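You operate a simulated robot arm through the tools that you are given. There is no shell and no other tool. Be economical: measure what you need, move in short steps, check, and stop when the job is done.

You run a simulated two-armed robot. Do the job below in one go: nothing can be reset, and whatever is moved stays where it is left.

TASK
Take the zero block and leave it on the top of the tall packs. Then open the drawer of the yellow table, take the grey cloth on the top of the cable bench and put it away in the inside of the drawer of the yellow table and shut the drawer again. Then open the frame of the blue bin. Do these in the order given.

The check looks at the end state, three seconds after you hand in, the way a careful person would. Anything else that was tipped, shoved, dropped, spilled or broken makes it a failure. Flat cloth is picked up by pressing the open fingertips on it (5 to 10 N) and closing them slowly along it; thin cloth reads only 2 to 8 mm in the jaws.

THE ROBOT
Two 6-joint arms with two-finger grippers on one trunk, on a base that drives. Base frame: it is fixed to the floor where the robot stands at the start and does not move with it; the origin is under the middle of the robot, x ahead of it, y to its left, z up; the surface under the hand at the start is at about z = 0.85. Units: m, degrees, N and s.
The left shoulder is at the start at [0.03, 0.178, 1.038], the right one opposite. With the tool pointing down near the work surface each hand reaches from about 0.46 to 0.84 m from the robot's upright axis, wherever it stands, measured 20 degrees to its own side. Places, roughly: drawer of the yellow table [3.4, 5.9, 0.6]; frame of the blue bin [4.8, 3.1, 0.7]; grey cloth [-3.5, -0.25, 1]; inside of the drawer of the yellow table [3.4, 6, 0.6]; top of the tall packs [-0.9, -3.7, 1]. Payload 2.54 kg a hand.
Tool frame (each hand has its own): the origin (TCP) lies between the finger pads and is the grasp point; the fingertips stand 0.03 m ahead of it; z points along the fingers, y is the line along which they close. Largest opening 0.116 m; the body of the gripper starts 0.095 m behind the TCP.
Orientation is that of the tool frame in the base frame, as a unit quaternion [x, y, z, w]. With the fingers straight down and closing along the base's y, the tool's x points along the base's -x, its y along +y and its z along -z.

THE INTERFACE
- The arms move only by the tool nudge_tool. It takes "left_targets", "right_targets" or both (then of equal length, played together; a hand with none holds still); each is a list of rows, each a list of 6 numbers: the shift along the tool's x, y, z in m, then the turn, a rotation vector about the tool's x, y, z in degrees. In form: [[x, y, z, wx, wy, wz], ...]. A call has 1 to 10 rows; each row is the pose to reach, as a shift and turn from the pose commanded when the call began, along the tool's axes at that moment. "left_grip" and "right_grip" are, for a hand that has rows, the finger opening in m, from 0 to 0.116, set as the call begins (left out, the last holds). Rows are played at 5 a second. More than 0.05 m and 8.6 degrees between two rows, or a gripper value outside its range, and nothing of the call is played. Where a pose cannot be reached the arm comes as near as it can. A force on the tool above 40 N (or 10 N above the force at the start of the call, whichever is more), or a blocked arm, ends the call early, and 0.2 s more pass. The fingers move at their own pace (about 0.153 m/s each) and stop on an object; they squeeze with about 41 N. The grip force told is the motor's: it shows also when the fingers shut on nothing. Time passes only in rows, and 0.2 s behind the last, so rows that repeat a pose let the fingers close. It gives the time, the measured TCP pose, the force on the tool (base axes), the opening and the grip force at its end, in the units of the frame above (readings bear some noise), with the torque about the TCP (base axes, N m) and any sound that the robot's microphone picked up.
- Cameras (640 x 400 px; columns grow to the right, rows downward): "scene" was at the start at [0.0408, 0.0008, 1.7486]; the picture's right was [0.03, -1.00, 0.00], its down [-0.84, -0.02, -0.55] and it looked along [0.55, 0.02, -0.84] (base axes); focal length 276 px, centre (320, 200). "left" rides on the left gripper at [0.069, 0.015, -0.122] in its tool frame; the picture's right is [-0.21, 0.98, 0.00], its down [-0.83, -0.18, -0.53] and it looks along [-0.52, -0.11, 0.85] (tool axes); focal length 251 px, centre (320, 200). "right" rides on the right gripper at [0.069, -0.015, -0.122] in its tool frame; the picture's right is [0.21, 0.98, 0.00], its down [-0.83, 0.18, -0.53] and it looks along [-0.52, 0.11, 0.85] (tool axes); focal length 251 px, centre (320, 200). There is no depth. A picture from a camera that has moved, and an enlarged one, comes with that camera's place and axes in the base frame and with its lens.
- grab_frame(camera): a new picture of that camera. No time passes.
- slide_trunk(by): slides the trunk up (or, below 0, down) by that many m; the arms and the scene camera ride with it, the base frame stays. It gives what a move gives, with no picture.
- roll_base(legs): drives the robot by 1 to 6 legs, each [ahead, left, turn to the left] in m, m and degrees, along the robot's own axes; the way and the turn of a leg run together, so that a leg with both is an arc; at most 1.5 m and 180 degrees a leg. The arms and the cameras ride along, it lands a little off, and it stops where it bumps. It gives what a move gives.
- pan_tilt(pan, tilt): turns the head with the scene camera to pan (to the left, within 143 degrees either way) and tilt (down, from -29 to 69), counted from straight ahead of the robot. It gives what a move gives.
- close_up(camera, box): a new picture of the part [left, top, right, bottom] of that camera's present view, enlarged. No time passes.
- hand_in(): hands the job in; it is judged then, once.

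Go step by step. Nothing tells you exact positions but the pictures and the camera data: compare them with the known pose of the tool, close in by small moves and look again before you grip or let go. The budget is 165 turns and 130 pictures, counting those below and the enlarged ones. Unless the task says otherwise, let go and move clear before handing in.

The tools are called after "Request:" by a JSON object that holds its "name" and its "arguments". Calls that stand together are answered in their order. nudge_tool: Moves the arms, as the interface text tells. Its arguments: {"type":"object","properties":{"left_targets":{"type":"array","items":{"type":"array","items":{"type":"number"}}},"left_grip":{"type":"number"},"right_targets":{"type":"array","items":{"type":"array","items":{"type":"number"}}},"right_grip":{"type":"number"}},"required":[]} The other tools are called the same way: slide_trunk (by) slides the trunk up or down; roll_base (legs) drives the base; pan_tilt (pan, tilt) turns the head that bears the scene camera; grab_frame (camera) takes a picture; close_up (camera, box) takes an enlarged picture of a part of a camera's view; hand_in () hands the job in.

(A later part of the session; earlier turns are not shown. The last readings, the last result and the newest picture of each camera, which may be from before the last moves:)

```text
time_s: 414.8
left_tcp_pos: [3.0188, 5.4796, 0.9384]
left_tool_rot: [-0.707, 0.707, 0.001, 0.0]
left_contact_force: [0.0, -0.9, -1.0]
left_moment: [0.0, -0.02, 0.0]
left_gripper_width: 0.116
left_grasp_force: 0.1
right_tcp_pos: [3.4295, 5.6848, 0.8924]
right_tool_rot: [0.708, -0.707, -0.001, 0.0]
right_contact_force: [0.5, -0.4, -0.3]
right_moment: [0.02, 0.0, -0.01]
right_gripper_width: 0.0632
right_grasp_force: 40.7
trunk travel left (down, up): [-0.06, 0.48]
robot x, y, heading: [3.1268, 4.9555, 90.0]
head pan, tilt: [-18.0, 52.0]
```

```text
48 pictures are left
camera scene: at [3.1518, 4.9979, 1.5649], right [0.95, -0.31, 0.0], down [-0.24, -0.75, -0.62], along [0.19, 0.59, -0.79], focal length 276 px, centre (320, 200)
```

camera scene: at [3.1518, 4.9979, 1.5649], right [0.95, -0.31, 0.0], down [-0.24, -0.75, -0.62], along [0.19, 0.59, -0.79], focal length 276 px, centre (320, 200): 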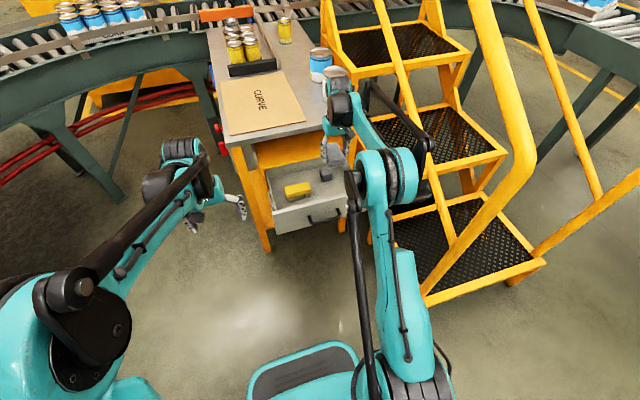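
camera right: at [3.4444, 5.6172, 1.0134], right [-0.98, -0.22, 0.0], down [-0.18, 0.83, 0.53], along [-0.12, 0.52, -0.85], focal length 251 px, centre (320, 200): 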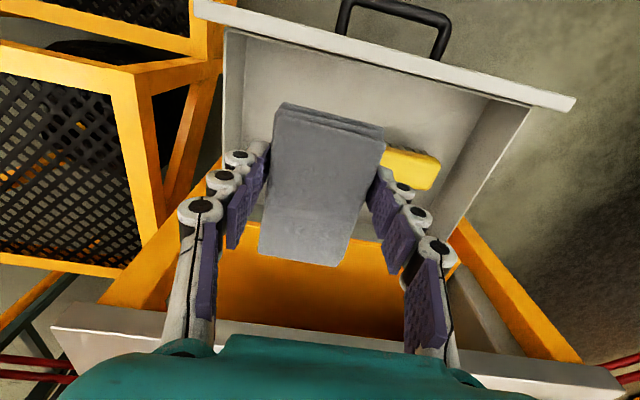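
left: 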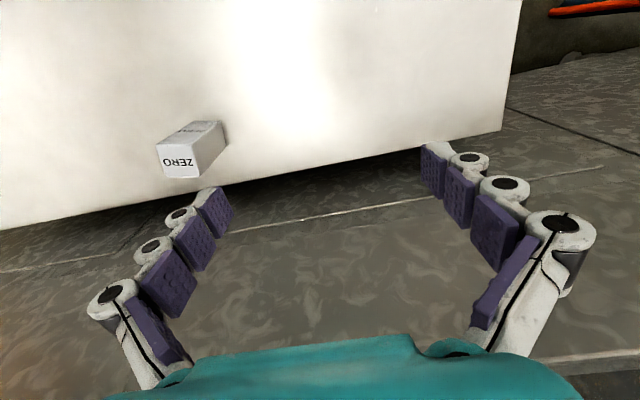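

The cloth is over the free front-right part of the drawer. I'll lower it slowly.

Request:
{"name": "nudge_tool", "arguments": {"right_targets": [[-0.008, 0, 0.03, 0, 0, 0], [-0.008, 0, 0.06, 0, 0, 0], [-0.008, 0, 0.09, 0, 0, 0], [-0.008, 0, 0.12, 0, 0, 0], [-0.008, 0, 0.145, 0, 0, 0]]}}

Request:
{"name": "grab_frame", "arguments": {"camera": "right"}}

Request:
{"name": "close_up", "arguments": {"camera": "scene", "box": [256, 130, 384, 230]}}

```text
time_s: 415.9
left_tcp_pos: [3.019, 5.48, 0.9388]
left_tool_rot: [0.707, -0.707, 0.0, 0.0]
left_contact_force: [0.1, 0.2, 0.8]
left_moment: [-0.02, 0.01, -0.03]
left_gripper_width: 0.1161
left_grasp_force: 0.0
right_tcp_pos: [3.4308, 5.6944, 0.7459]
right_tool_rot: [0.708, -0.707, -0.001, 0.001]
right_contact_force: [-0.5, -0.6, -0.5]
right_moment: [-0.01, -0.02, -0.01]
right_gripper_width: 0.0635
right_grasp_force: 41.2
trunk travel left (down, up): [-0.06, 0.48]
robot x, y, heading: [3.1303, 4.9566, 89.8]
head pan, tilt: [-18.0, 52.0]
```

```text
47 pictures are left
camera right: at [3.4449, 5.6261, 0.8673], right [-0.98, -0.22, 0.0], down [-0.18, 0.83, 0.53], along [-0.12, 0.52, -0.85], focal length 251 px, centre (320, 200)
```

right: 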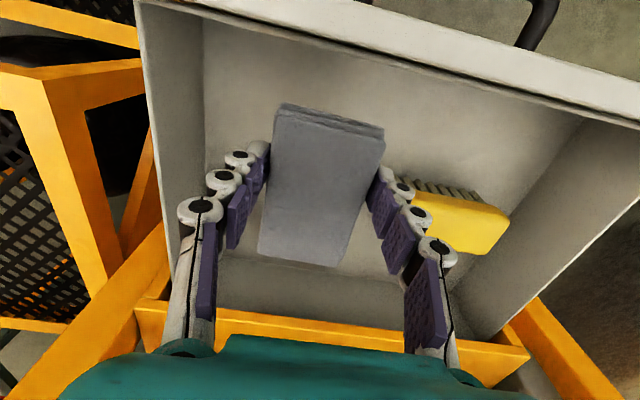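

```text
4.00 times, centred on (320, 180) of scene
camera zoom: at [3.1521, 4.9986, 1.5648], right [0.95, -0.31, 0.0], down [-0.24, -0.75, -0.62], along [0.19, 0.59, -0.79], focal length 1104 px, centre (320, 280)
```

zoom: 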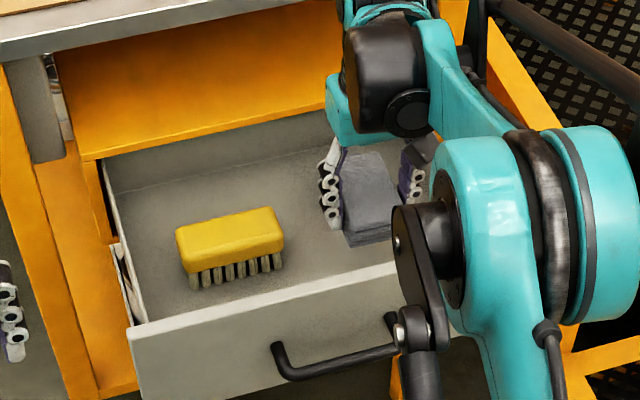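

The small grey block is hidden behind the cloth at y≈5.755+, so I'll shift slightly forward (towards the drawer front) for clearance and keep lowering.

Request:
{"name": "nudge_tool", "arguments": {"right_targets": [[0.02, 0, 0.0, 0, 0, 0], [0.02, 0, 0.02, 0, 0, 0], [0.02, 0, 0.035, 0, 0, 0], [0.02, 0, 0.045, 0, 0, 0], [0.02, 0, 0.05, 0, 0, 0]]}}

Request:
{"name": "grab_frame", "arguments": {"camera": "right"}}

```text
time_s: 417.1
left_tcp_pos: [3.0192, 5.4806, 0.9377]
left_tool_rot: [0.707, -0.707, -0.001, 0.0]
left_contact_force: [0.1, 0.0, -0.5]
left_moment: [0.03, -0.01, 0.02]
left_gripper_width: 0.1162
left_grasp_force: 0.0
right_tcp_pos: [3.4283, 5.6735, 0.6979]
right_tool_rot: [0.708, -0.706, -0.001, 0.001]
right_contact_force: [0.3, -0.4, -1.0]
right_moment: [-0.02, 0.01, 0.01]
right_gripper_width: 0.0635
right_grasp_force: 40.7
trunk travel left (down, up): [-0.06, 0.48]
robot x, y, heading: [3.1274, 4.9566, 89.8]
head pan, tilt: [-18.0, 52.0]
```

```text
45 pictures are left
camera right: at [3.4439, 5.6049, 0.8184], right [-0.98, -0.22, 0.0], down [-0.18, 0.83, 0.53], along [-0.12, 0.52, -0.85], focal length 251 px, centre (320, 200)
```

right: 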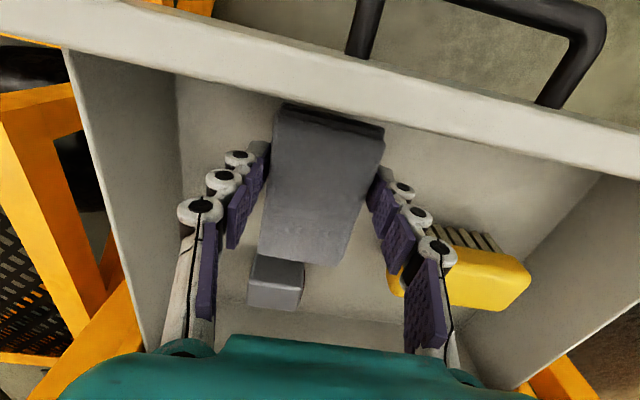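

Request:
{"name": "nudge_tool", "arguments": {"right_targets": [[0, 0, 0.004, 0, 0, 0], [0, 0, 0.008, 0, 0, 0], [0, 0, 0.012, 0, 0, 0]]}}

```text
time_s: 417.9
left_tcp_pos: [3.0193, 5.4795, 0.9395]
left_tool_rot: [-0.707, 0.707, 0.001, 0.001]
left_contact_force: [0.2, 0.2, 0.5]
left_moment: [0.03, -0.01, 0.02]
left_gripper_width: 0.1158
left_grasp_force: 0.0
right_tcp_pos: [3.4293, 5.6728, 0.6856]
right_tool_rot: [0.708, -0.706, -0.001, 0.001]
right_contact_force: [-0.3, 1.4, 0.7]
right_moment: [-0.01, 0.02, -0.04]
right_gripper_width: 0.0633
right_grasp_force: 40.7
trunk travel left (down, up): [-0.06, 0.48]
robot x, y, heading: [3.1294, 4.9559, 90.2]
head pan, tilt: [-18.0, 52.0]
```

Request:
{"name": "nudge_tool", "arguments": {"right_targets": [[0, 0, 0.004, 0, 0, 0], [0, 0, 0.008, 0, 0, 0]]}}

Request:
{"name": "close_up", "arguments": {"camera": "scene", "box": [290, 140, 386, 200]}}

```text
time_s: 418.6
left_tcp_pos: [3.0193, 5.4801, 0.9381]
left_tool_rot: [-0.707, 0.708, 0.0, 0.0]
left_contact_force: [-0.3, 0.4, 0.3]
left_moment: [0.01, 0.0, 0.01]
left_gripper_width: 0.1155
left_grasp_force: 0.1
right_tcp_pos: [3.4288, 5.6737, 0.6776]
right_tool_rot: [-0.707, 0.707, 0.0, -0.001]
right_contact_force: [-0.6, -0.3, 0.4]
right_moment: [0.02, -0.02, 0.01]
right_gripper_width: 0.0635
right_grasp_force: 41.2
trunk travel left (down, up): [-0.06, 0.48]
robot x, y, heading: [3.1278, 4.957, 89.8]
head pan, tilt: [-18.0, 52.0]
```

```text
6.67 times, centred on (338, 170) of scene
camera zoom: at [3.1518, 4.9981, 1.5648], right [0.95, -0.31, 0.0], down [-0.24, -0.75, -0.62], along [0.19, 0.59, -0.79], focal length 1841 px, centre (200, 400)
```

zoom: 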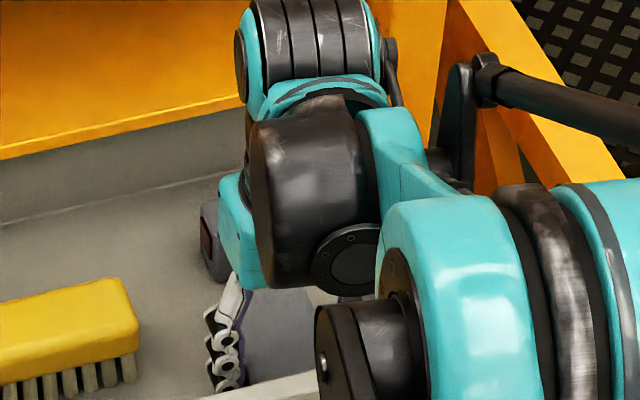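

Request:
{"name": "nudge_tool", "arguments": {"right_targets": [[0, 0, 0.003, 0, 0, 0], [0, 0, 0.006, 0, 0, 0]]}}

Request:
{"name": "nudge_tool", "arguments": {"right_targets": [[0, 0, 0.002, 0, 0, 0], [0, 0, 0.004, 0, 0, 0]]}}

```text
time_s: 419.1
left_tcp_pos: [3.0198, 5.4806, 0.9376]
left_tool_rot: [-0.707, 0.707, 0.001, 0.0]
left_contact_force: [-0.3, 0.3, 0.3]
left_moment: [0.01, 0.0, 0.01]
left_gripper_width: 0.1163
left_grasp_force: 0.1
right_tcp_pos: [3.4296, 5.6742, 0.6712]
right_tool_rot: [-0.707, 0.707, 0.0, -0.001]
right_contact_force: [0.5, -1.2, -0.8]
right_moment: [0.0, -0.01, -0.01]
right_gripper_width: 0.0635
right_grasp_force: 41.1
trunk travel left (down, up): [-0.06, 0.48]
robot x, y, heading: [3.1268, 4.9606, 90.1]
head pan, tilt: [-18.0, 52.0]
```

```text
time_s: 419.8
left_tcp_pos: [3.0187, 5.4799, 0.938]
left_tool_rot: [-0.707, 0.707, 0.001, 0.0]
left_contact_force: [0.1, 0.2, -0.2]
left_moment: [0.02, 0.02, -0.03]
left_gripper_width: 0.1162
left_grasp_force: 0.1
right_tcp_pos: [3.4298, 5.6738, 0.6673]
right_tool_rot: [0.708, -0.706, -0.001, 0.0]
right_contact_force: [-0.3, 0.1, 0.5]
right_moment: [-0.03, 0.03, 0.01]
right_gripper_width: 0.0635
right_grasp_force: 41.3
trunk travel left (down, up): [-0.06, 0.48]
robot x, y, heading: [3.126, 4.957, 90.0]
head pan, tilt: [-18.0, 52.0]
```

Request:
{"name": "nudge_tool", "arguments": {"right_targets": [[0, 0, 0.0025, 0, 0, 0], [0, 0, 0.005, 0, 0, 0], [0, 0, 0.0075, 0, 0, 0]]}}

Request:
{"name": "grab_frame", "arguments": {"camera": "right"}}

```text
time_s: 420.6
left_tcp_pos: [3.0194, 5.4792, 0.9384]
left_tool_rot: [0.707, -0.707, 0.0, -0.001]
left_contact_force: [0.2, 0.3, 0.3]
left_moment: [-0.04, -0.02, 0.03]
left_gripper_width: 0.1159
left_grasp_force: 0.1
right_tcp_pos: [3.4302, 5.6729, 0.6592]
right_tool_rot: [-0.707, 0.707, 0.001, -0.001]
right_contact_force: [-0.4, 0.8, -0.3]
right_moment: [-0.01, -0.01, 0.01]
right_gripper_width: 0.0636
right_grasp_force: 40.8
trunk travel left (down, up): [-0.06, 0.48]
robot x, y, heading: [3.1253, 4.959, 90.3]
head pan, tilt: [-18.0, 52.0]
```

```text
43 pictures are left
camera right: at [3.4439, 5.6053, 0.7807], right [-0.98, -0.22, 0.0], down [-0.18, 0.83, 0.53], along [-0.12, 0.52, -0.85], focal length 251 px, centre (320, 200)
```

right: 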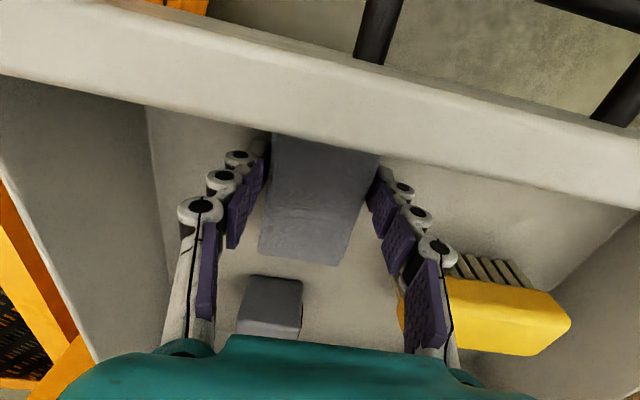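

Request:
{"name": "nudge_tool", "arguments": {"right_targets": [[0, 0, 0.002, 0, 0, 0], [0, 0, 0.004, 0, 0, 0], [0, 0, 0.006, 0, 0, 0]]}}

```text
time_s: 421.4
left_tcp_pos: [3.0188, 5.4789, 0.9394]
left_tool_rot: [0.707, -0.707, -0.001, -0.001]
left_contact_force: [0.3, -0.7, 0.7]
left_moment: [-0.01, -0.01, 0.02]
left_gripper_width: 0.1161
left_grasp_force: 0.0
right_tcp_pos: [3.4297, 5.6743, 0.6586]
right_tool_rot: [0.708, -0.706, -0.002, -0.001]
right_contact_force: [0.7, 2.5, 25.3]
right_moment: [-0.2, -0.05, 0.02]
right_gripper_width: 0.0637
right_grasp_force: 41.4
trunk travel left (down, up): [-0.06, 0.48]
robot x, y, heading: [3.129, 4.9603, 89.9]
head pan, tilt: [-18.0, 52.0]
stopped in row 3 (right hand): the force on the tool passed its limit at 42 N (the readings are from after the stop); the commanded pose is now the measured one
```

Touching the drawer floor. I'll ease up slightly and release.

Request:
{"name": "nudge_tool", "arguments": {"right_targets": [[0, 0, -0.0015, 0, 0, 0], [0, 0, -0.0015, 0, 0, 0]]}}

Request:
{"name": "nudge_tool", "arguments": {"right_targets": [[0, 0, 0, 0, 0, 0], [0, 0, 0, 0, 0, 0], [0, 0, 0, 0, 0, 0]], "right_grip": 0.082}}

Request:
{"name": "nudge_tool", "arguments": {"right_targets": [[0, 0, -0.02, 0, 0, 0], [0, 0, -0.05, 0, 0, 0], [0, 0, -0.09, 0, 0, 0], [0, 0, -0.13, 0, 0, 0], [0, 0, -0.17, 0, 0, 0], [0, 0, -0.21, 0, 0, 0]]}}

Request:
{"name": "grab_frame", "arguments": {"camera": "right"}}

```text
time_s: 422.0
left_tcp_pos: [3.018, 5.4793, 0.939]
left_tool_rot: [-0.707, 0.707, 0.001, 0.001]
left_contact_force: [-1.6, -0.4, -0.6]
left_moment: [-0.01, 0.03, 0.0]
left_gripper_width: 0.116
left_grasp_force: 0.1
right_tcp_pos: [3.4295, 5.6741, 0.6572]
right_tool_rot: [0.708, -0.707, -0.001, -0.001]
right_contact_force: [-1.8, 0.6, 18.9]
right_moment: [0.1, -0.05, 0.05]
right_gripper_width: 0.0636
right_grasp_force: 40.9
trunk travel left (down, up): [-0.06, 0.48]
robot x, y, heading: [3.126, 4.9573, 89.7]
head pan, tilt: [-18.0, 52.0]
```

```text
time_s: 422.8
left_tcp_pos: [3.0177, 5.48, 0.9388]
left_tool_rot: [0.707, -0.707, 0.0, -0.001]
left_contact_force: [-0.3, -0.2, 0.5]
left_moment: [0.0, -0.01, 0.02]
left_gripper_width: 0.1159
left_grasp_force: 0.0
right_tcp_pos: [3.4295, 5.673, 0.6562]
right_tool_rot: [-0.706, 0.708, 0.001, 0.0]
right_contact_force: [-0.8, 0.2, -0.5]
right_moment: [0.03, 0.02, 0.0]
right_gripper_width: 0.0819
right_grasp_force: 0.1
trunk travel left (down, up): [-0.06, 0.48]
robot x, y, heading: [3.1296, 4.9548, 90.0]
head pan, tilt: [-18.0, 52.0]
```

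```text
time_s: 424.2
left_tcp_pos: [3.019, 5.4805, 0.9386]
left_tool_rot: [-0.707, 0.708, 0.0, 0.001]
left_contact_force: [-0.6, -0.7, 0.8]
left_moment: [-0.02, -0.01, 0.01]
left_gripper_width: 0.116
left_grasp_force: 0.0
right_tcp_pos: [3.4323, 5.673, 0.8673]
right_tool_rot: [0.707, -0.707, 0.0, -0.001]
right_contact_force: [0.0, 0.4, 0.0]
right_moment: [0.05, -0.01, 0.0]
right_gripper_width: 0.0819
right_grasp_force: 0.0
trunk travel left (down, up): [-0.06, 0.48]
robot x, y, heading: [3.1287, 4.9555, 90.0]
head pan, tilt: [-18.0, 52.0]
```

```text
42 pictures are left
camera right: at [3.4464, 5.6046, 0.9885], right [-0.98, -0.22, 0.0], down [-0.18, 0.82, 0.54], along [-0.12, 0.52, -0.84], focal length 251 px, centre (320, 200)
```

right: 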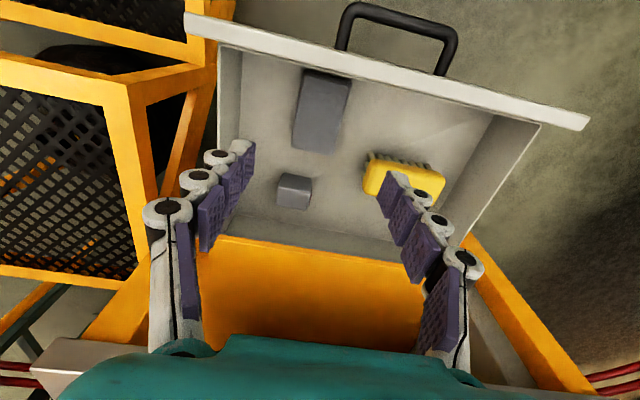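

The cloth lies flat inside, clear of the rims. Now I'll back out, tilt the closed fingers forward and push the drawer shut.

Request:
{"name": "roll_base", "arguments": {"legs": [[-0.29, 0, 0]]}}

Request:
{"name": "nudge_tool", "arguments": {"right_targets": [[0, 0.012, 0.022, 0, -7.5, 0], [0, 0.024, 0.044, 0, -15, 0], [0, 0.036, 0.066, 0, -22.5, 0], [0, 0.048, 0.088, 0, -30, 0], [0, 0.06, 0.11, 0, -37.5, 0], [0, 0.07, 0.131, 0, -45, 0]], "right_grip": 0.0}}

Request:
{"name": "grab_frame", "arguments": {"camera": "right"}}

Request:
{"name": "grab_frame", "arguments": {"camera": "scene"}}

```text
time_s: 426.2
left_tcp_pos: [3.0202, 5.1921, 0.9398]
left_tool_rot: [-0.706, 0.709, 0.0, 0.001]
left_contact_force: [0.5, -0.9, 0.5]
left_moment: [0.03, 0.03, 0.0]
left_gripper_width: 0.1161
left_grasp_force: 0.1
right_tcp_pos: [3.4345, 5.3851, 0.8658]
right_tool_rot: [-0.706, 0.708, 0.0, 0.001]
right_contact_force: [0.3, -0.8, -0.3]
right_moment: [0.04, 0.01, 0.0]
right_gripper_width: 0.0821
right_grasp_force: 0.0
trunk travel left (down, up): [-0.06, 0.48]
robot x, y, heading: [3.1293, 4.6729, 90.0]
head pan, tilt: [-18.0, 52.0]
```

```text
time_s: 427.6
left_tcp_pos: [3.0201, 5.1942, 0.9381]
left_tool_rot: [-0.706, 0.708, 0.001, 0.0]
left_contact_force: [0.2, -0.1, -0.8]
left_moment: [0.0, -0.03, -0.03]
left_gripper_width: 0.1161
left_grasp_force: 0.2
right_tcp_pos: [3.3637, 5.3847, 0.7352]
right_tool_rot: [-0.652, 0.654, 0.272, 0.272]
right_contact_force: [0.2, 0.4, 0.4]
right_moment: [-0.01, 0.02, -0.01]
right_gripper_width: 0.0
right_grasp_force: 28.2
trunk travel left (down, up): [-0.06, 0.48]
robot x, y, heading: [3.1285, 4.6712, 89.9]
head pan, tilt: [-18.0, 52.0]
```

```text
41 pictures are left
camera right: at [3.3784, 5.2509, 0.7708], right [-0.98, -0.15, -0.15], down [-0.18, 0.2, 0.96], along [-0.11, 0.97, -0.23], focal length 251 px, centre (320, 200)
```

right: 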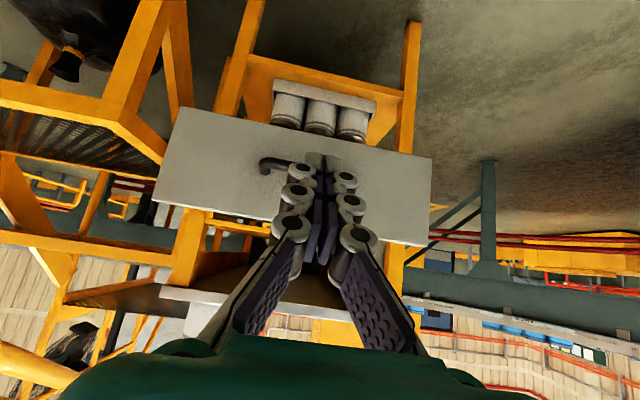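

```text
40 pictures are left
camera scene: at [3.1518, 4.7119, 1.5648], right [0.95, -0.31, 0.0], down [-0.25, -0.75, -0.62], along [0.19, 0.58, -0.79], focal length 276 px, centre (320, 200)
```

scene: 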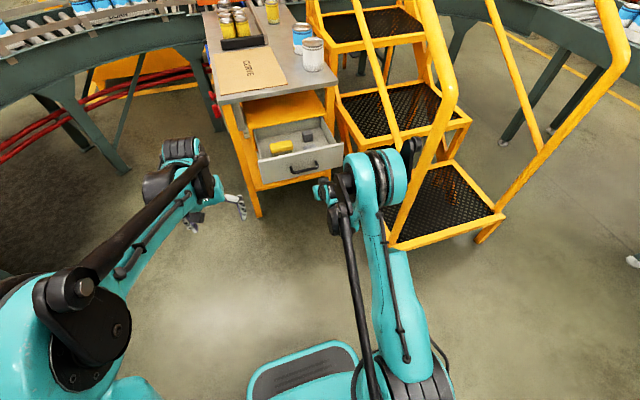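

Request:
{"name": "roll_base", "arguments": {"legs": [[0.165, 0, 0]]}}

Request:
{"name": "grab_frame", "arguments": {"camera": "right"}}

Request:
{"name": "close_up", "arguments": {"camera": "scene", "box": [230, 120, 390, 220]}}

```text
time_s: 429.0
left_tcp_pos: [3.0228, 5.3583, 0.9373]
left_tool_rot: [-0.705, 0.709, 0.0, 0.0]
left_contact_force: [-0.2, 0.2, -0.1]
left_moment: [-0.05, -0.03, 0.0]
left_gripper_width: 0.1161
left_grasp_force: 0.0
right_tcp_pos: [3.3658, 5.5489, 0.7343]
right_tool_rot: [-0.651, 0.655, 0.269, 0.272]
right_contact_force: [-0.3, 0.6, 0.2]
right_moment: [-0.04, 0.01, -0.03]
right_gripper_width: 0.0
right_grasp_force: 28.1
trunk travel left (down, up): [-0.06, 0.48]
robot x, y, heading: [3.1302, 4.8341, 89.6]
head pan, tilt: [-18.0, 52.0]
```

```text
39 pictures are left
camera right: at [3.3806, 5.4145, 0.7707], right [-0.98, -0.15, -0.15], down [-0.18, 0.21, 0.96], along [-0.11, 0.97, -0.23], focal length 251 px, centre (320, 200)
```

right: 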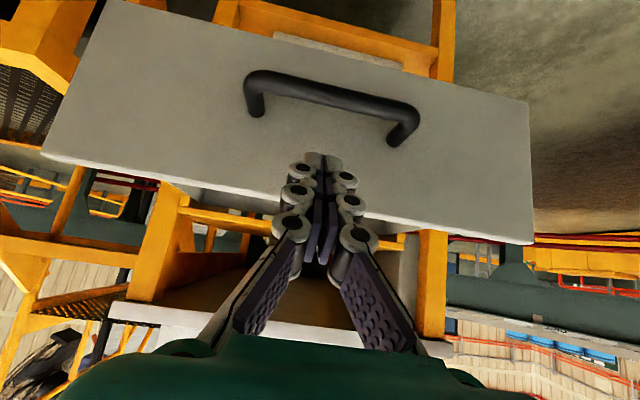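

```text
4.00 times, centred on (310, 170) of scene
camera zoom: at [3.1524, 4.8765, 1.5647], right [0.95, -0.31, 0.0], down [-0.25, -0.75, -0.61], along [0.19, 0.58, -0.79], focal length 1104 px, centre (360, 320)
```

zoom: 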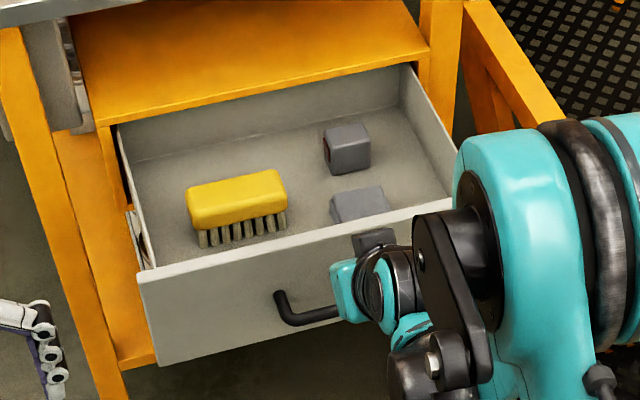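

The tips are at the panel just above the handle. I'll push it in with the base.

Request:
{"name": "roll_base", "arguments": {"legs": [[0.2, 0, 0]]}}

Request:
{"name": "grab_frame", "arguments": {"camera": "scene"}}

```text
time_s: 430.6
left_tcp_pos: [3.025, 5.5616, 0.9378]
left_tool_rot: [-0.705, 0.709, 0.0, 0.0]
left_contact_force: [-0.3, 1.0, 0.8]
left_moment: [-0.03, 0.02, 0.0]
left_gripper_width: 0.116
left_grasp_force: 0.1
right_tcp_pos: [3.3692, 5.7524, 0.7346]
right_tool_rot: [-0.652, 0.655, 0.27, 0.272]
right_contact_force: [0.2, -0.4, -0.2]
right_moment: [0.0, -0.01, 0.0]
right_gripper_width: 0.0002
right_grasp_force: 28.5
trunk travel left (down, up): [-0.06, 0.48]
robot x, y, heading: [3.1297, 5.0366, 89.7]
head pan, tilt: [-18.0, 52.0]
```

```text
37 pictures are left
camera scene: at [3.1536, 5.0796, 1.5647], right [0.95, -0.31, 0.0], down [-0.25, -0.75, -0.61], along [0.19, 0.58, -0.79], focal length 276 px, centre (320, 200)
```

scene: 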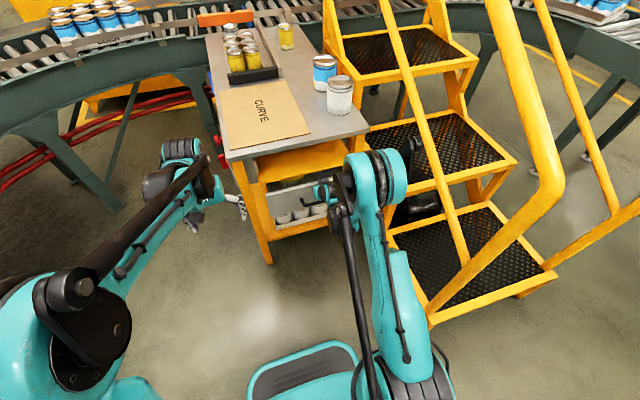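

Request:
{"name": "roll_base", "arguments": {"legs": [[0.06, 0, 0]]}}

Request:
{"name": "close_up", "arguments": {"camera": "scene", "box": [210, 130, 370, 230]}}

Request:
{"name": "grab_frame", "arguments": {"camera": "right"}}

```text
time_s: 431.6
left_tcp_pos: [3.0236, 5.6189, 0.9389]
left_tool_rot: [-0.705, 0.709, 0.0, 0.0]
left_contact_force: [0.4, -0.5, -0.2]
left_moment: [0.04, 0.01, 0.01]
left_gripper_width: 0.1161
left_grasp_force: 0.1
right_tcp_pos: [3.3703, 5.81, 0.7357]
right_tool_rot: [-0.65, 0.655, 0.271, 0.273]
right_contact_force: [0.8, -20.2, -0.1]
right_moment: [-0.21, -0.05, -0.03]
right_gripper_width: 0.006
right_grasp_force: 28.8
trunk travel left (down, up): [-0.06, 0.48]
robot x, y, heading: [3.1318, 5.0974, 89.6]
head pan, tilt: [-18.0, 52.0]
```

```text
4.00 times, centred on (290, 180) of scene
camera zoom: at [3.1539, 5.1365, 1.565], right [0.95, -0.31, 0.0], down [-0.25, -0.75, -0.62], along [0.19, 0.59, -0.79], focal length 1104 px, centre (440, 280)
```

zoom: 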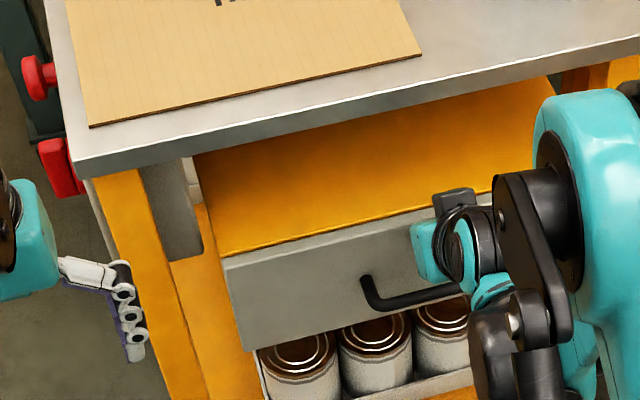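

```text
35 pictures are left
camera right: at [3.3828, 5.676, 0.7724], right [-0.98, -0.15, -0.15], down [-0.18, 0.2, 0.96], along [-0.11, 0.97, -0.23], focal length 251 px, centre (320, 200)
```

right: 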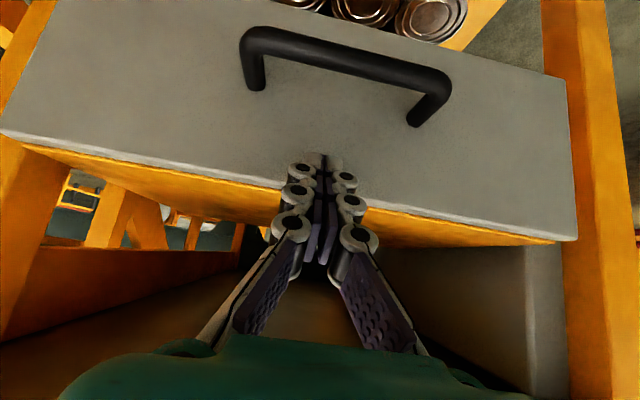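

The drawer is shut flush (firm stop felt at 20 N). I'll back straight off and check.

Request:
{"name": "roll_base", "arguments": {"legs": [[-0.6, 0, 0]]}}

Request:
{"name": "close_up", "arguments": {"camera": "scene", "box": [210, 30, 402, 150]}}

```text
time_s: 435.0
left_tcp_pos: [3.0209, 5.0097, 0.9381]
left_tool_rot: [-0.707, 0.708, 0.001, 0.0]
left_contact_force: [0.0, 0.1, 0.4]
left_moment: [0.03, 0.0, -0.03]
left_gripper_width: 0.1161
left_grasp_force: 0.1
right_tcp_pos: [3.3637, 5.2011, 0.7349]
right_tool_rot: [-0.652, 0.654, 0.271, 0.272]
right_contact_force: [0.4, -0.2, 0.1]
right_moment: [0.05, 0.02, 0.0]
right_gripper_width: 0.0
right_grasp_force: 28.8
trunk travel left (down, up): [-0.06, 0.48]
robot x, y, heading: [3.1271, 4.4855, 89.8]
head pan, tilt: [-18.0, 52.0]
```

```text
3.33 times, centred on (306, 90) of scene
camera zoom: at [3.1514, 4.527, 1.5648], right [0.95, -0.31, 0.0], down [-0.24, -0.75, -0.62], along [0.19, 0.59, -0.79], focal length 920 px, centre (367, 567)
```

zoom: 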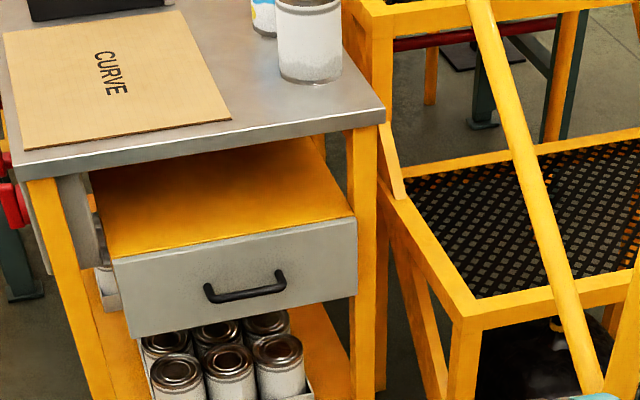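

The drawer is shut with the handle intact. Now the blue bin: I'll raise the trunk, back up and turn to face it.

Request:
{"name": "slide_trunk", "arguments": {"by": 0.24}}

Request:
{"name": "roll_base", "arguments": {"legs": [[-0.95, -0.1, 0], [0, 0, -90], [0.2, -0.4, 0]]}}

Request:
{"name": "pan_tilt", "arguments": {"pan": 0, "tilt": 35}}

Request:
{"name": "grab_frame", "arguments": {"camera": "scene"}}

```text
time_s: 437.5
left_tcp_pos: [3.0184, 5.0095, 1.1783]
left_tool_rot: [-0.706, 0.708, 0.0, 0.001]
left_contact_force: [-0.3, -0.2, -0.4]
left_moment: [0.01, -0.01, 0.01]
left_gripper_width: 0.116
left_grasp_force: 0.1
right_tcp_pos: [3.3623, 5.2016, 0.9752]
right_tool_rot: [-0.653, 0.653, 0.271, 0.271]
right_contact_force: [-0.3, -0.4, 0.0]
right_moment: [0.02, 0.01, 0.03]
right_gripper_width: 0.0
right_grasp_force: 28.7
trunk travel left (down, up): [-0.3, 0.24]
robot x, y, heading: [3.132, 4.4893, 89.8]
head pan, tilt: [-18.0, 52.0]
```

```text
time_s: 448.6
left_tcp_pos: [3.9528, 3.2459, 1.1779]
left_tool_rot: [-0.003, 1.0, 0.001, 0.001]
left_contact_force: [-0.2, 0.0, 0.1]
left_moment: [0.02, 0.03, 0.02]
left_gripper_width: 0.1158
left_grasp_force: 0.1
right_tcp_pos: [4.1466, 2.903, 0.9743]
right_tool_rot: [-0.003, 0.923, 0.003, 0.384]
right_contact_force: [-0.2, 0.0, 0.3]
right_moment: [-0.03, 0.01, 0.0]
right_gripper_width: 0.0
right_grasp_force: 28.6
trunk travel left (down, up): [-0.3, 0.24]
robot x, y, heading: [3.4289, 3.1301, 0.5]
head pan, tilt: [-18.0, 52.0]
```

```text
time_s: 449.5
left_tcp_pos: [3.9517, 3.2465, 1.1785]
left_tool_rot: [-0.003, 1.0, 0.0, 0.002]
left_contact_force: [0.1, -0.2, -0.2]
left_moment: [0.01, 0.0, 0.02]
left_gripper_width: 0.1159
left_grasp_force: 0.0
right_tcp_pos: [4.1455, 2.9037, 0.9753]
right_tool_rot: [-0.003, 0.924, 0.001, 0.383]
right_contact_force: [1.0, -0.4, -0.7]
right_moment: [0.03, 0.03, 0.01]
right_gripper_width: 0.0
right_grasp_force: 28.7
trunk travel left (down, up): [-0.3, 0.24]
robot x, y, heading: [3.4332, 3.1345, 0.0]
head pan, tilt: [0.0, 35.0]
```

```text
33 pictures are left
camera scene: at [3.4888, 3.1329, 1.8291], right [0.01, -1.0, 0.0], down [-0.57, 0.0, -0.82], along [0.82, 0.0, -0.57], focal length 276 px, centre (320, 200)
```

scene: 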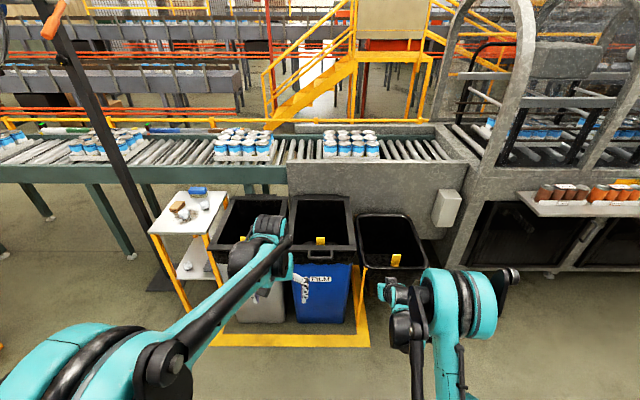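

Request:
{"name": "close_up", "arguments": {"camera": "scene", "box": [260, 180, 388, 330]}}

```text
2.67 times, centred on (324, 255) of scene
camera zoom: at [3.4888, 3.1329, 1.8291], right [0.01, -1.0, 0.0], down [-0.57, 0.0, -0.82], along [0.82, 0.0, -0.57], focal length 736 px, centre (309, 53)
```

zoom: 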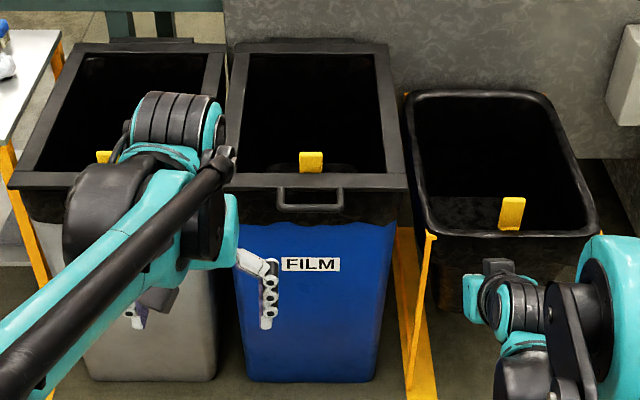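

The blue bin's black frame has a loop pull at the front centre and hinges at the back. I'll take hand-camera views to triangulate the loop.

Request:
{"name": "grab_frame", "arguments": {"camera": "left"}}

Request:
{"name": "grab_frame", "arguments": {"camera": "right"}}

```text
31 pictures are left
camera left: at [3.8826, 3.2595, 1.3008], right [0.21, 0.98, 0.0], down [0.83, -0.18, 0.53], along [0.52, -0.11, -0.84], focal length 251 px, centre (320, 200)
```

left: 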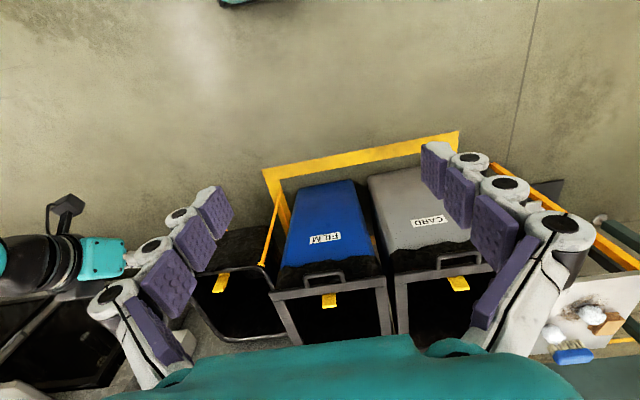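

```text
30 pictures are left
camera right: at [4.0104, 2.8883, 1.0116], right [-0.16, 0.98, -0.15], down [0.2, 0.18, 0.96], along [0.97, 0.12, -0.23], focal length 251 px, centre (320, 200)
```

right: 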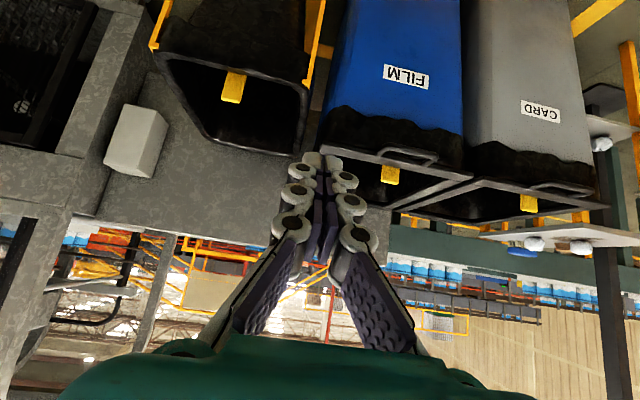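

The loop bar triangulates to about (4.494, 3.13, 0.76). I'll orient the right hand to point forward with fingers closing vertically.

Request:
{"name": "nudge_tool", "arguments": {"right_targets": [[-0.007, 0, 0.007, -2.92, -2.92, 7.08], [-0.014, 0, 0.014, -5.83, -5.83, 14.17], [-0.021, 0, 0.021, -8.75, -8.75, 21.25], [-0.028, 0, 0.028, -11.67, -11.67, 28.3], [-0.035, 0, 0.035, -14.6, -14.6, 35.4], [-0.042, 0, 0.042, -17.5, -17.5, 42.5], [-0.049, 0, 0.049, -20.4, -20.4, 49.6], [-0.056, 0, 0.056, -23.3, -23.3, 56.7], [-0.063, 0, 0.063, -26.25, -26.25, 63.75], [-0.07, 0, 0.07, -29.2, -29.2, 70.8]], "right_grip": 0.05}}

```text
time_s: 451.7
left_tcp_pos: [3.9523, 3.2459, 1.1777]
left_tool_rot: [-0.004, 1.0, 0.0, 0.001]
left_contact_force: [0.8, -0.6, 0.9]
left_moment: [0.01, 0.01, 0.01]
left_gripper_width: 0.116
left_grasp_force: 0.0
right_tcp_pos: [4.244, 2.9057, 0.9755]
right_tool_rot: [0.432, 0.608, 0.436, 0.504]
right_contact_force: [0.2, 0.7, -0.6]
right_moment: [0.01, 0.02, 0.0]
right_gripper_width: 0.05
right_grasp_force: 0.1
trunk travel left (down, up): [-0.3, 0.24]
robot x, y, heading: [3.4298, 3.1317, 0.3]
head pan, tilt: [0.0, 35.0]
```

Request:
{"name": "nudge_tool", "arguments": {"right_targets": [[0, 0, 0, -2.9, -2.9, 7.1], [0, 0, 0, -5.8, -5.8, 14.2]]}}

Request:
{"name": "roll_base", "arguments": {"legs": [[0, 0.215, 0]]}}

Request:
{"name": "slide_trunk", "arguments": {"by": -0.2}}

Request:
{"name": "grab_frame", "arguments": {"camera": "right"}}

Request:
{"name": "grab_frame", "arguments": {"camera": "scene"}}

```text
time_s: 452.3
left_tcp_pos: [3.9514, 3.2463, 1.1789]
left_tool_rot: [-0.004, 1.0, -0.001, 0.0]
left_contact_force: [0.1, 0.3, -0.3]
left_moment: [0.01, -0.03, -0.01]
left_gripper_width: 0.1161
left_grasp_force: 0.1
right_tcp_pos: [4.2446, 2.9035, 0.9763]
right_tool_rot: [0.499, 0.502, 0.501, 0.497]
right_contact_force: [-0.1, -0.4, 0.1]
right_moment: [0.01, 0.01, 0.03]
right_gripper_width: 0.0501
right_grasp_force: 0.1
trunk travel left (down, up): [-0.3, 0.24]
robot x, y, heading: [3.4287, 3.1321, 0.2]
head pan, tilt: [0.0, 35.0]
```

```text
time_s: 453.9
left_tcp_pos: [3.9507, 3.4629, 1.1788]
left_tool_rot: [-0.002, 1.0, 0.0, 0.001]
left_contact_force: [-0.2, 0.4, -0.4]
left_moment: [-0.05, 0.02, -0.01]
left_gripper_width: 0.1159
left_grasp_force: 0.0
right_tcp_pos: [4.2435, 3.1189, 0.9765]
right_tool_rot: [0.5, 0.503, 0.501, 0.496]
right_contact_force: [0.3, 0.6, 0.0]
right_moment: [-0.03, 0.01, -0.07]
right_gripper_width: 0.0503
right_grasp_force: 0.1
trunk travel left (down, up): [-0.3, 0.24]
robot x, y, heading: [3.4301, 3.3478, -0.0]
head pan, tilt: [0.0, 35.0]
```

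```text
time_s: 456.1
left_tcp_pos: [3.9507, 3.4615, 0.9784]
left_tool_rot: [-0.003, 1.0, 0.0, 0.001]
left_contact_force: [0.1, -0.5, -1.6]
left_moment: [0.01, -0.03, 0.03]
left_gripper_width: 0.1162
left_grasp_force: 0.0
right_tcp_pos: [4.2434, 3.119, 0.7758]
right_tool_rot: [0.5, 0.503, 0.501, 0.496]
right_contact_force: [-0.4, -0.7, 0.0]
right_moment: [0.0, 0.02, 0.0]
right_gripper_width: 0.0499
right_grasp_force: 0.1
trunk travel left (down, up): [-0.1, 0.44]
robot x, y, heading: [3.4275, 3.3501, 0.3]
head pan, tilt: [0.0, 35.0]
```

```text
29 pictures are left
camera right: at [4.1202, 3.1876, 0.7609], right [0.0, 0.21, 0.98], down [-0.53, -0.83, 0.18], along [0.85, -0.52, 0.11], focal length 251 px, centre (320, 200)
```

right: 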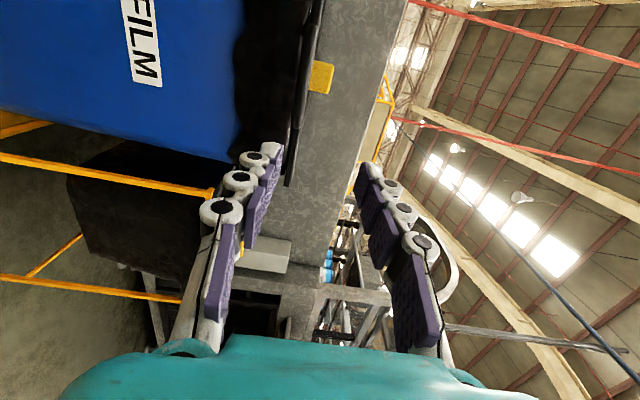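

```text
28 pictures are left
camera scene: at [3.4874, 3.3482, 1.6293], right [0.01, -1.0, 0.0], down [-0.57, 0.0, -0.82], along [0.82, 0.0, -0.57], focal length 276 px, centre (320, 200)
```

scene: 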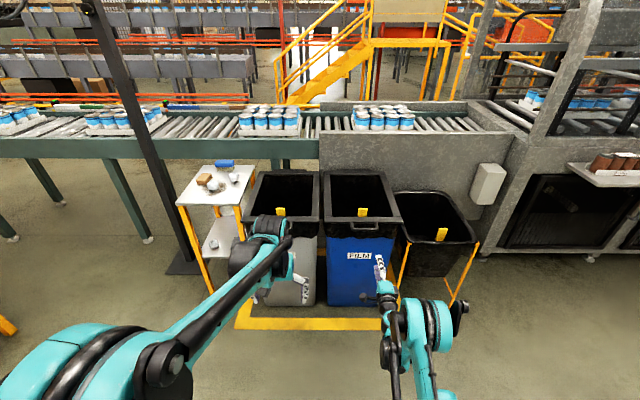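

Request:
{"name": "slide_trunk", "arguments": {"by": -0.02}}

Request:
{"name": "roll_base", "arguments": {"legs": [[0.2, 0, 0]]}}

Request:
{"name": "grab_frame", "arguments": {"camera": "right"}}

Request:
{"name": "close_up", "arguments": {"camera": "scene", "box": [310, 190, 438, 310]}}

```text
time_s: 456.8
left_tcp_pos: [3.951, 3.4607, 0.9578]
left_tool_rot: [-0.004, 1.0, -0.001, 0.002]
left_contact_force: [0.0, -0.1, 0.5]
left_moment: [-0.01, -0.05, -0.01]
left_gripper_width: 0.1162
left_grasp_force: 0.0
right_tcp_pos: [4.2445, 3.1184, 0.7565]
right_tool_rot: [0.499, 0.502, 0.502, 0.497]
right_contact_force: [-0.8, -0.7, 0.3]
right_moment: [0.01, -0.01, 0.04]
right_gripper_width: 0.0499
right_grasp_force: 0.1
trunk travel left (down, up): [-0.08, 0.46]
robot x, y, heading: [3.4261, 3.3498, 0.3]
head pan, tilt: [0.0, 35.0]
```

```text
time_s: 458.4
left_tcp_pos: [4.1532, 3.4627, 0.9578]
left_tool_rot: [-0.004, 1.0, 0.0, 0.0]
left_contact_force: [0.5, -0.3, 0.0]
left_moment: [-0.01, 0.04, 0.0]
left_gripper_width: 0.116
left_grasp_force: 0.1
right_tcp_pos: [4.4467, 3.1213, 0.7543]
right_tool_rot: [0.5, 0.503, 0.501, 0.496]
right_contact_force: [1.0, -0.3, -0.2]
right_moment: [-0.01, -0.06, -0.01]
right_gripper_width: 0.0502
right_grasp_force: 0.0
trunk travel left (down, up): [-0.08, 0.46]
robot x, y, heading: [3.6312, 3.3507, 0.5]
head pan, tilt: [0.0, 35.0]
```

```text
27 pictures are left
camera right: at [4.3233, 3.1898, 0.7399], right [0.0, 0.21, 0.98], down [-0.53, -0.83, 0.18], along [0.85, -0.51, 0.11], focal length 251 px, centre (320, 200)
```

right: 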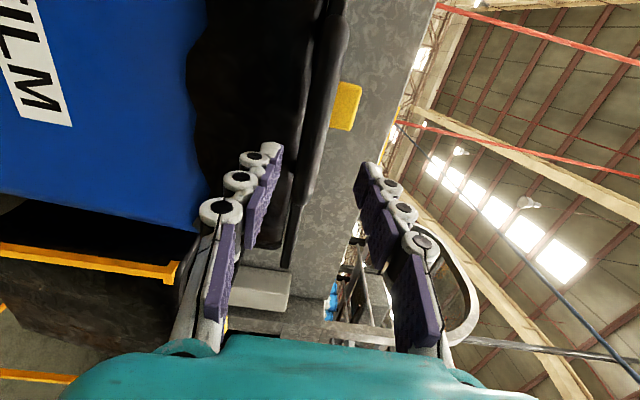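

```text
3.33 times, centred on (374, 250) of scene
camera zoom: at [3.6913, 3.3495, 1.6091], right [0.01, -1.0, 0.0], down [-0.57, 0.0, -0.82], along [0.82, 0.01, -0.57], focal length 920 px, centre (140, 33)
```

zoom: 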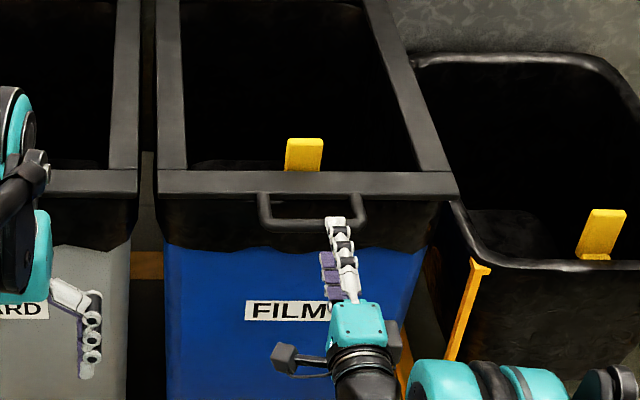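

The loop bar is between the finger heights. I'll go forward 4.5 cm (slightly left) so the fingers cage the bar.

Request:
{"name": "nudge_tool", "arguments": {"right_targets": [[0.01, -0.005, 0.0, 0, 0, 0], [0.02, -0.005, 0.02, 0, 0, 0], [0.02, -0.005, 0.045, 0, 0, 0]]}}

Request:
{"name": "grab_frame", "arguments": {"camera": "right"}}

Request:
{"name": "close_up", "arguments": {"camera": "scene", "box": [310, 190, 438, 310]}}

```text
time_s: 459.2
left_tcp_pos: [4.1536, 3.4635, 0.9586]
left_tool_rot: [-0.004, 1.0, 0.0, 0.001]
left_contact_force: [-0.7, 0.9, 0.3]
left_moment: [0.01, 0.0, 0.01]
left_gripper_width: 0.116
left_grasp_force: 0.1
right_tcp_pos: [4.4841, 3.1415, 0.7682]
right_tool_rot: [0.5, 0.503, 0.5, 0.497]
right_contact_force: [-1.3, -0.4, -1.5]
right_moment: [-0.03, 0.03, -0.02]
right_gripper_width: 0.0515
right_grasp_force: 0.4
right hand out of reach, approached as far as the arm can: row 1, 2, 3
trunk travel left (down, up): [-0.08, 0.46]
robot x, y, heading: [3.6305, 3.348, 0.3]
head pan, tilt: [0.0, 35.0]
```

```text
25 pictures are left
camera right: at [4.3604, 3.2102, 0.7526], right [0.0, 0.21, 0.98], down [-0.53, -0.83, 0.18], along [0.85, -0.52, 0.11], focal length 251 px, centre (320, 200)
```

right: 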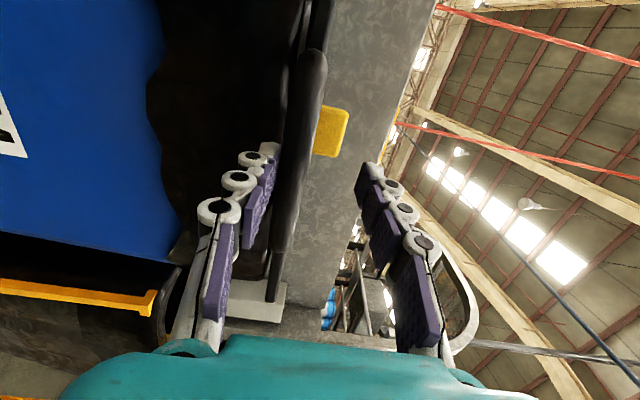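

```text
3.33 times, centred on (374, 250) of scene
camera zoom: at [3.6903, 3.3495, 1.6091], right [0.01, -1.0, 0.0], down [-0.57, 0.0, -0.82], along [0.82, 0.01, -0.57], focal length 920 px, centre (140, 33)
```

zoom: 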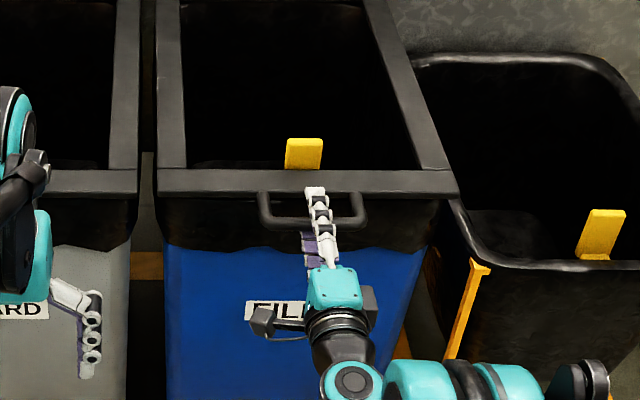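

The bar sits between the fingers, just over the lower one. I'll cage it loosely and start lifting with the trunk.

Request:
{"name": "nudge_tool", "arguments": {"right_targets": [[0, 0, 0, 0, 0, 0], [0, 0, 0, 0, 0, 0]], "right_grip": 0.022}}

Request:
{"name": "slide_trunk", "arguments": {"by": 0.08}}

Request:
{"name": "close_up", "arguments": {"camera": "scene", "box": [290, 150, 450, 310]}}

```text
time_s: 459.8
left_tcp_pos: [4.1535, 3.4626, 0.9588]
left_tool_rot: [-0.004, 1.0, -0.001, 0.001]
left_contact_force: [-0.5, -0.2, 0.5]
left_moment: [-0.02, -0.01, -0.01]
left_gripper_width: 0.1158
left_grasp_force: 0.1
right_tcp_pos: [4.4834, 3.141, 0.7675]
right_tool_rot: [0.501, 0.503, 0.5, 0.496]
right_contact_force: [0.9, -0.3, -1.3]
right_moment: [-0.02, 0.06, 0.01]
right_gripper_width: 0.0235
right_grasp_force: 1.3
trunk travel left (down, up): [-0.08, 0.46]
robot x, y, heading: [3.6329, 3.3543, 0.4]
head pan, tilt: [0.0, 35.0]
```

```text
time_s: 460.9
left_tcp_pos: [4.1524, 3.464, 1.0378]
left_tool_rot: [-0.003, 1.0, 0.001, 0.001]
left_contact_force: [0.5, -0.1, 0.0]
left_moment: [-0.02, 0.02, -0.01]
left_gripper_width: 0.116
left_grasp_force: 0.1
right_tcp_pos: [4.4838, 3.1401, 0.8484]
right_tool_rot: [0.5, 0.503, 0.5, 0.496]
right_contact_force: [-0.5, -0.3, -0.5]
right_moment: [0.05, 0.01, 0.02]
right_gripper_width: 0.0227
right_grasp_force: 0.4
trunk travel left (down, up): [-0.16, 0.38]
robot x, y, heading: [3.6311, 3.3492, 0.4]
head pan, tilt: [0.0, 35.0]
```

```text
2.50 times, centred on (370, 230) of scene
camera zoom: at [3.6902, 3.3495, 1.6891], right [0.01, -1.0, 0.0], down [-0.57, 0.0, -0.82], along [0.82, 0.01, -0.57], focal length 690 px, centre (195, 125)
```

zoom: 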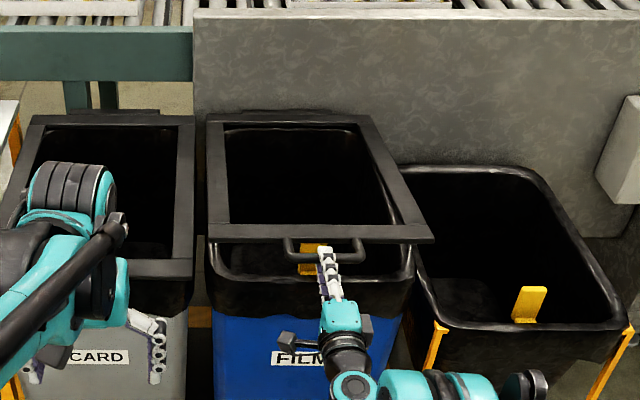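

The frame is lifting cleanly. I'll continue along the arc, alternating small base and trunk moves.

Request:
{"name": "roll_base", "arguments": {"legs": [[0.03, 0, 0]]}}

Request:
{"name": "slide_trunk", "arguments": {"by": 0.1}}

Request:
{"name": "roll_base", "arguments": {"legs": [[0.035, 0, 0]]}}

Request:
{"name": "slide_trunk", "arguments": {"by": 0.08}}

Request:
{"name": "grab_frame", "arguments": {"camera": "scene"}}

```text
time_s: 461.8
left_tcp_pos: [4.1844, 3.4636, 1.0373]
left_tool_rot: [-0.003, 1.0, 0.0, 0.0]
left_contact_force: [0.2, -0.5, -0.9]
left_moment: [0.03, 0.08, -0.02]
left_gripper_width: 0.1159
left_grasp_force: 0.0
right_tcp_pos: [4.5146, 3.1408, 0.8448]
right_tool_rot: [0.5, 0.503, 0.501, 0.497]
right_contact_force: [-0.2, 0.1, -3.2]
right_moment: [0.02, -0.1, 0.01]
right_gripper_width: 0.0229
right_grasp_force: 1.0
trunk travel left (down, up): [-0.16, 0.38]
robot x, y, heading: [3.6664, 3.3503, 0.4]
head pan, tilt: [0.0, 35.0]
```

```text
time_s: 463.1
left_tcp_pos: [4.1833, 3.463, 1.1389]
left_tool_rot: [-0.003, 1.0, 0.0, 0.001]
left_contact_force: [0.1, 0.1, 0.4]
left_moment: [0.0, -0.02, 0.0]
left_gripper_width: 0.1161
left_grasp_force: 0.0
right_tcp_pos: [4.5136, 3.1418, 0.9474]
right_tool_rot: [0.5, 0.503, 0.501, 0.496]
right_contact_force: [-1.1, 0.6, -2.1]
right_moment: [-0.03, 0.04, 0.0]
right_gripper_width: 0.0229
right_grasp_force: 0.6
trunk travel left (down, up): [-0.26, 0.28]
robot x, y, heading: [3.6617, 3.3466, 0.5]
head pan, tilt: [0.0, 35.0]
```

```text
time_s: 464.0
left_tcp_pos: [4.2182, 3.4627, 1.1379]
left_tool_rot: [-0.004, 1.0, 0.0, 0.001]
left_contact_force: [1.0, -1.1, -0.7]
left_moment: [-0.03, 0.07, 0.01]
left_gripper_width: 0.116
left_grasp_force: 0.0
right_tcp_pos: [4.5483, 3.1412, 0.9458]
right_tool_rot: [0.5, 0.503, 0.5, 0.497]
right_contact_force: [0.3, 0.4, -0.7]
right_moment: [0.02, -0.04, -0.01]
right_gripper_width: 0.0225
right_grasp_force: 0.4
trunk travel left (down, up): [-0.26, 0.28]
robot x, y, heading: [3.6943, 3.3499, 0.3]
head pan, tilt: [0.0, 35.0]
```

```text
time_s: 465.1
left_tcp_pos: [4.2159, 3.4625, 1.2186]
left_tool_rot: [-0.003, 1.0, -0.001, 0.0]
left_contact_force: [-0.7, 0.4, -0.2]
left_moment: [0.03, -0.01, -0.04]
left_gripper_width: 0.1161
left_grasp_force: 0.0
right_tcp_pos: [4.5471, 3.1409, 1.0281]
right_tool_rot: [0.5, 0.503, 0.501, 0.497]
right_contact_force: [-0.6, -0.2, -0.9]
right_moment: [0.01, 0.05, 0.0]
right_gripper_width: 0.0229
right_grasp_force: 0.8
trunk travel left (down, up): [-0.34, 0.2]
robot x, y, heading: [3.6982, 3.3536, 0.3]
head pan, tilt: [0.0, 35.0]
```

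```text
22 pictures are left
camera scene: at [3.7541, 3.3499, 1.8691], right [0.01, -1.0, 0.0], down [-0.57, 0.0, -0.82], along [0.82, 0.01, -0.57], focal length 276 px, centre (320, 200)
```

scene: 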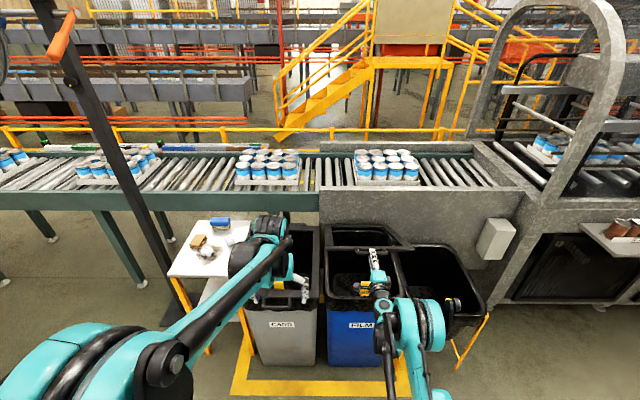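

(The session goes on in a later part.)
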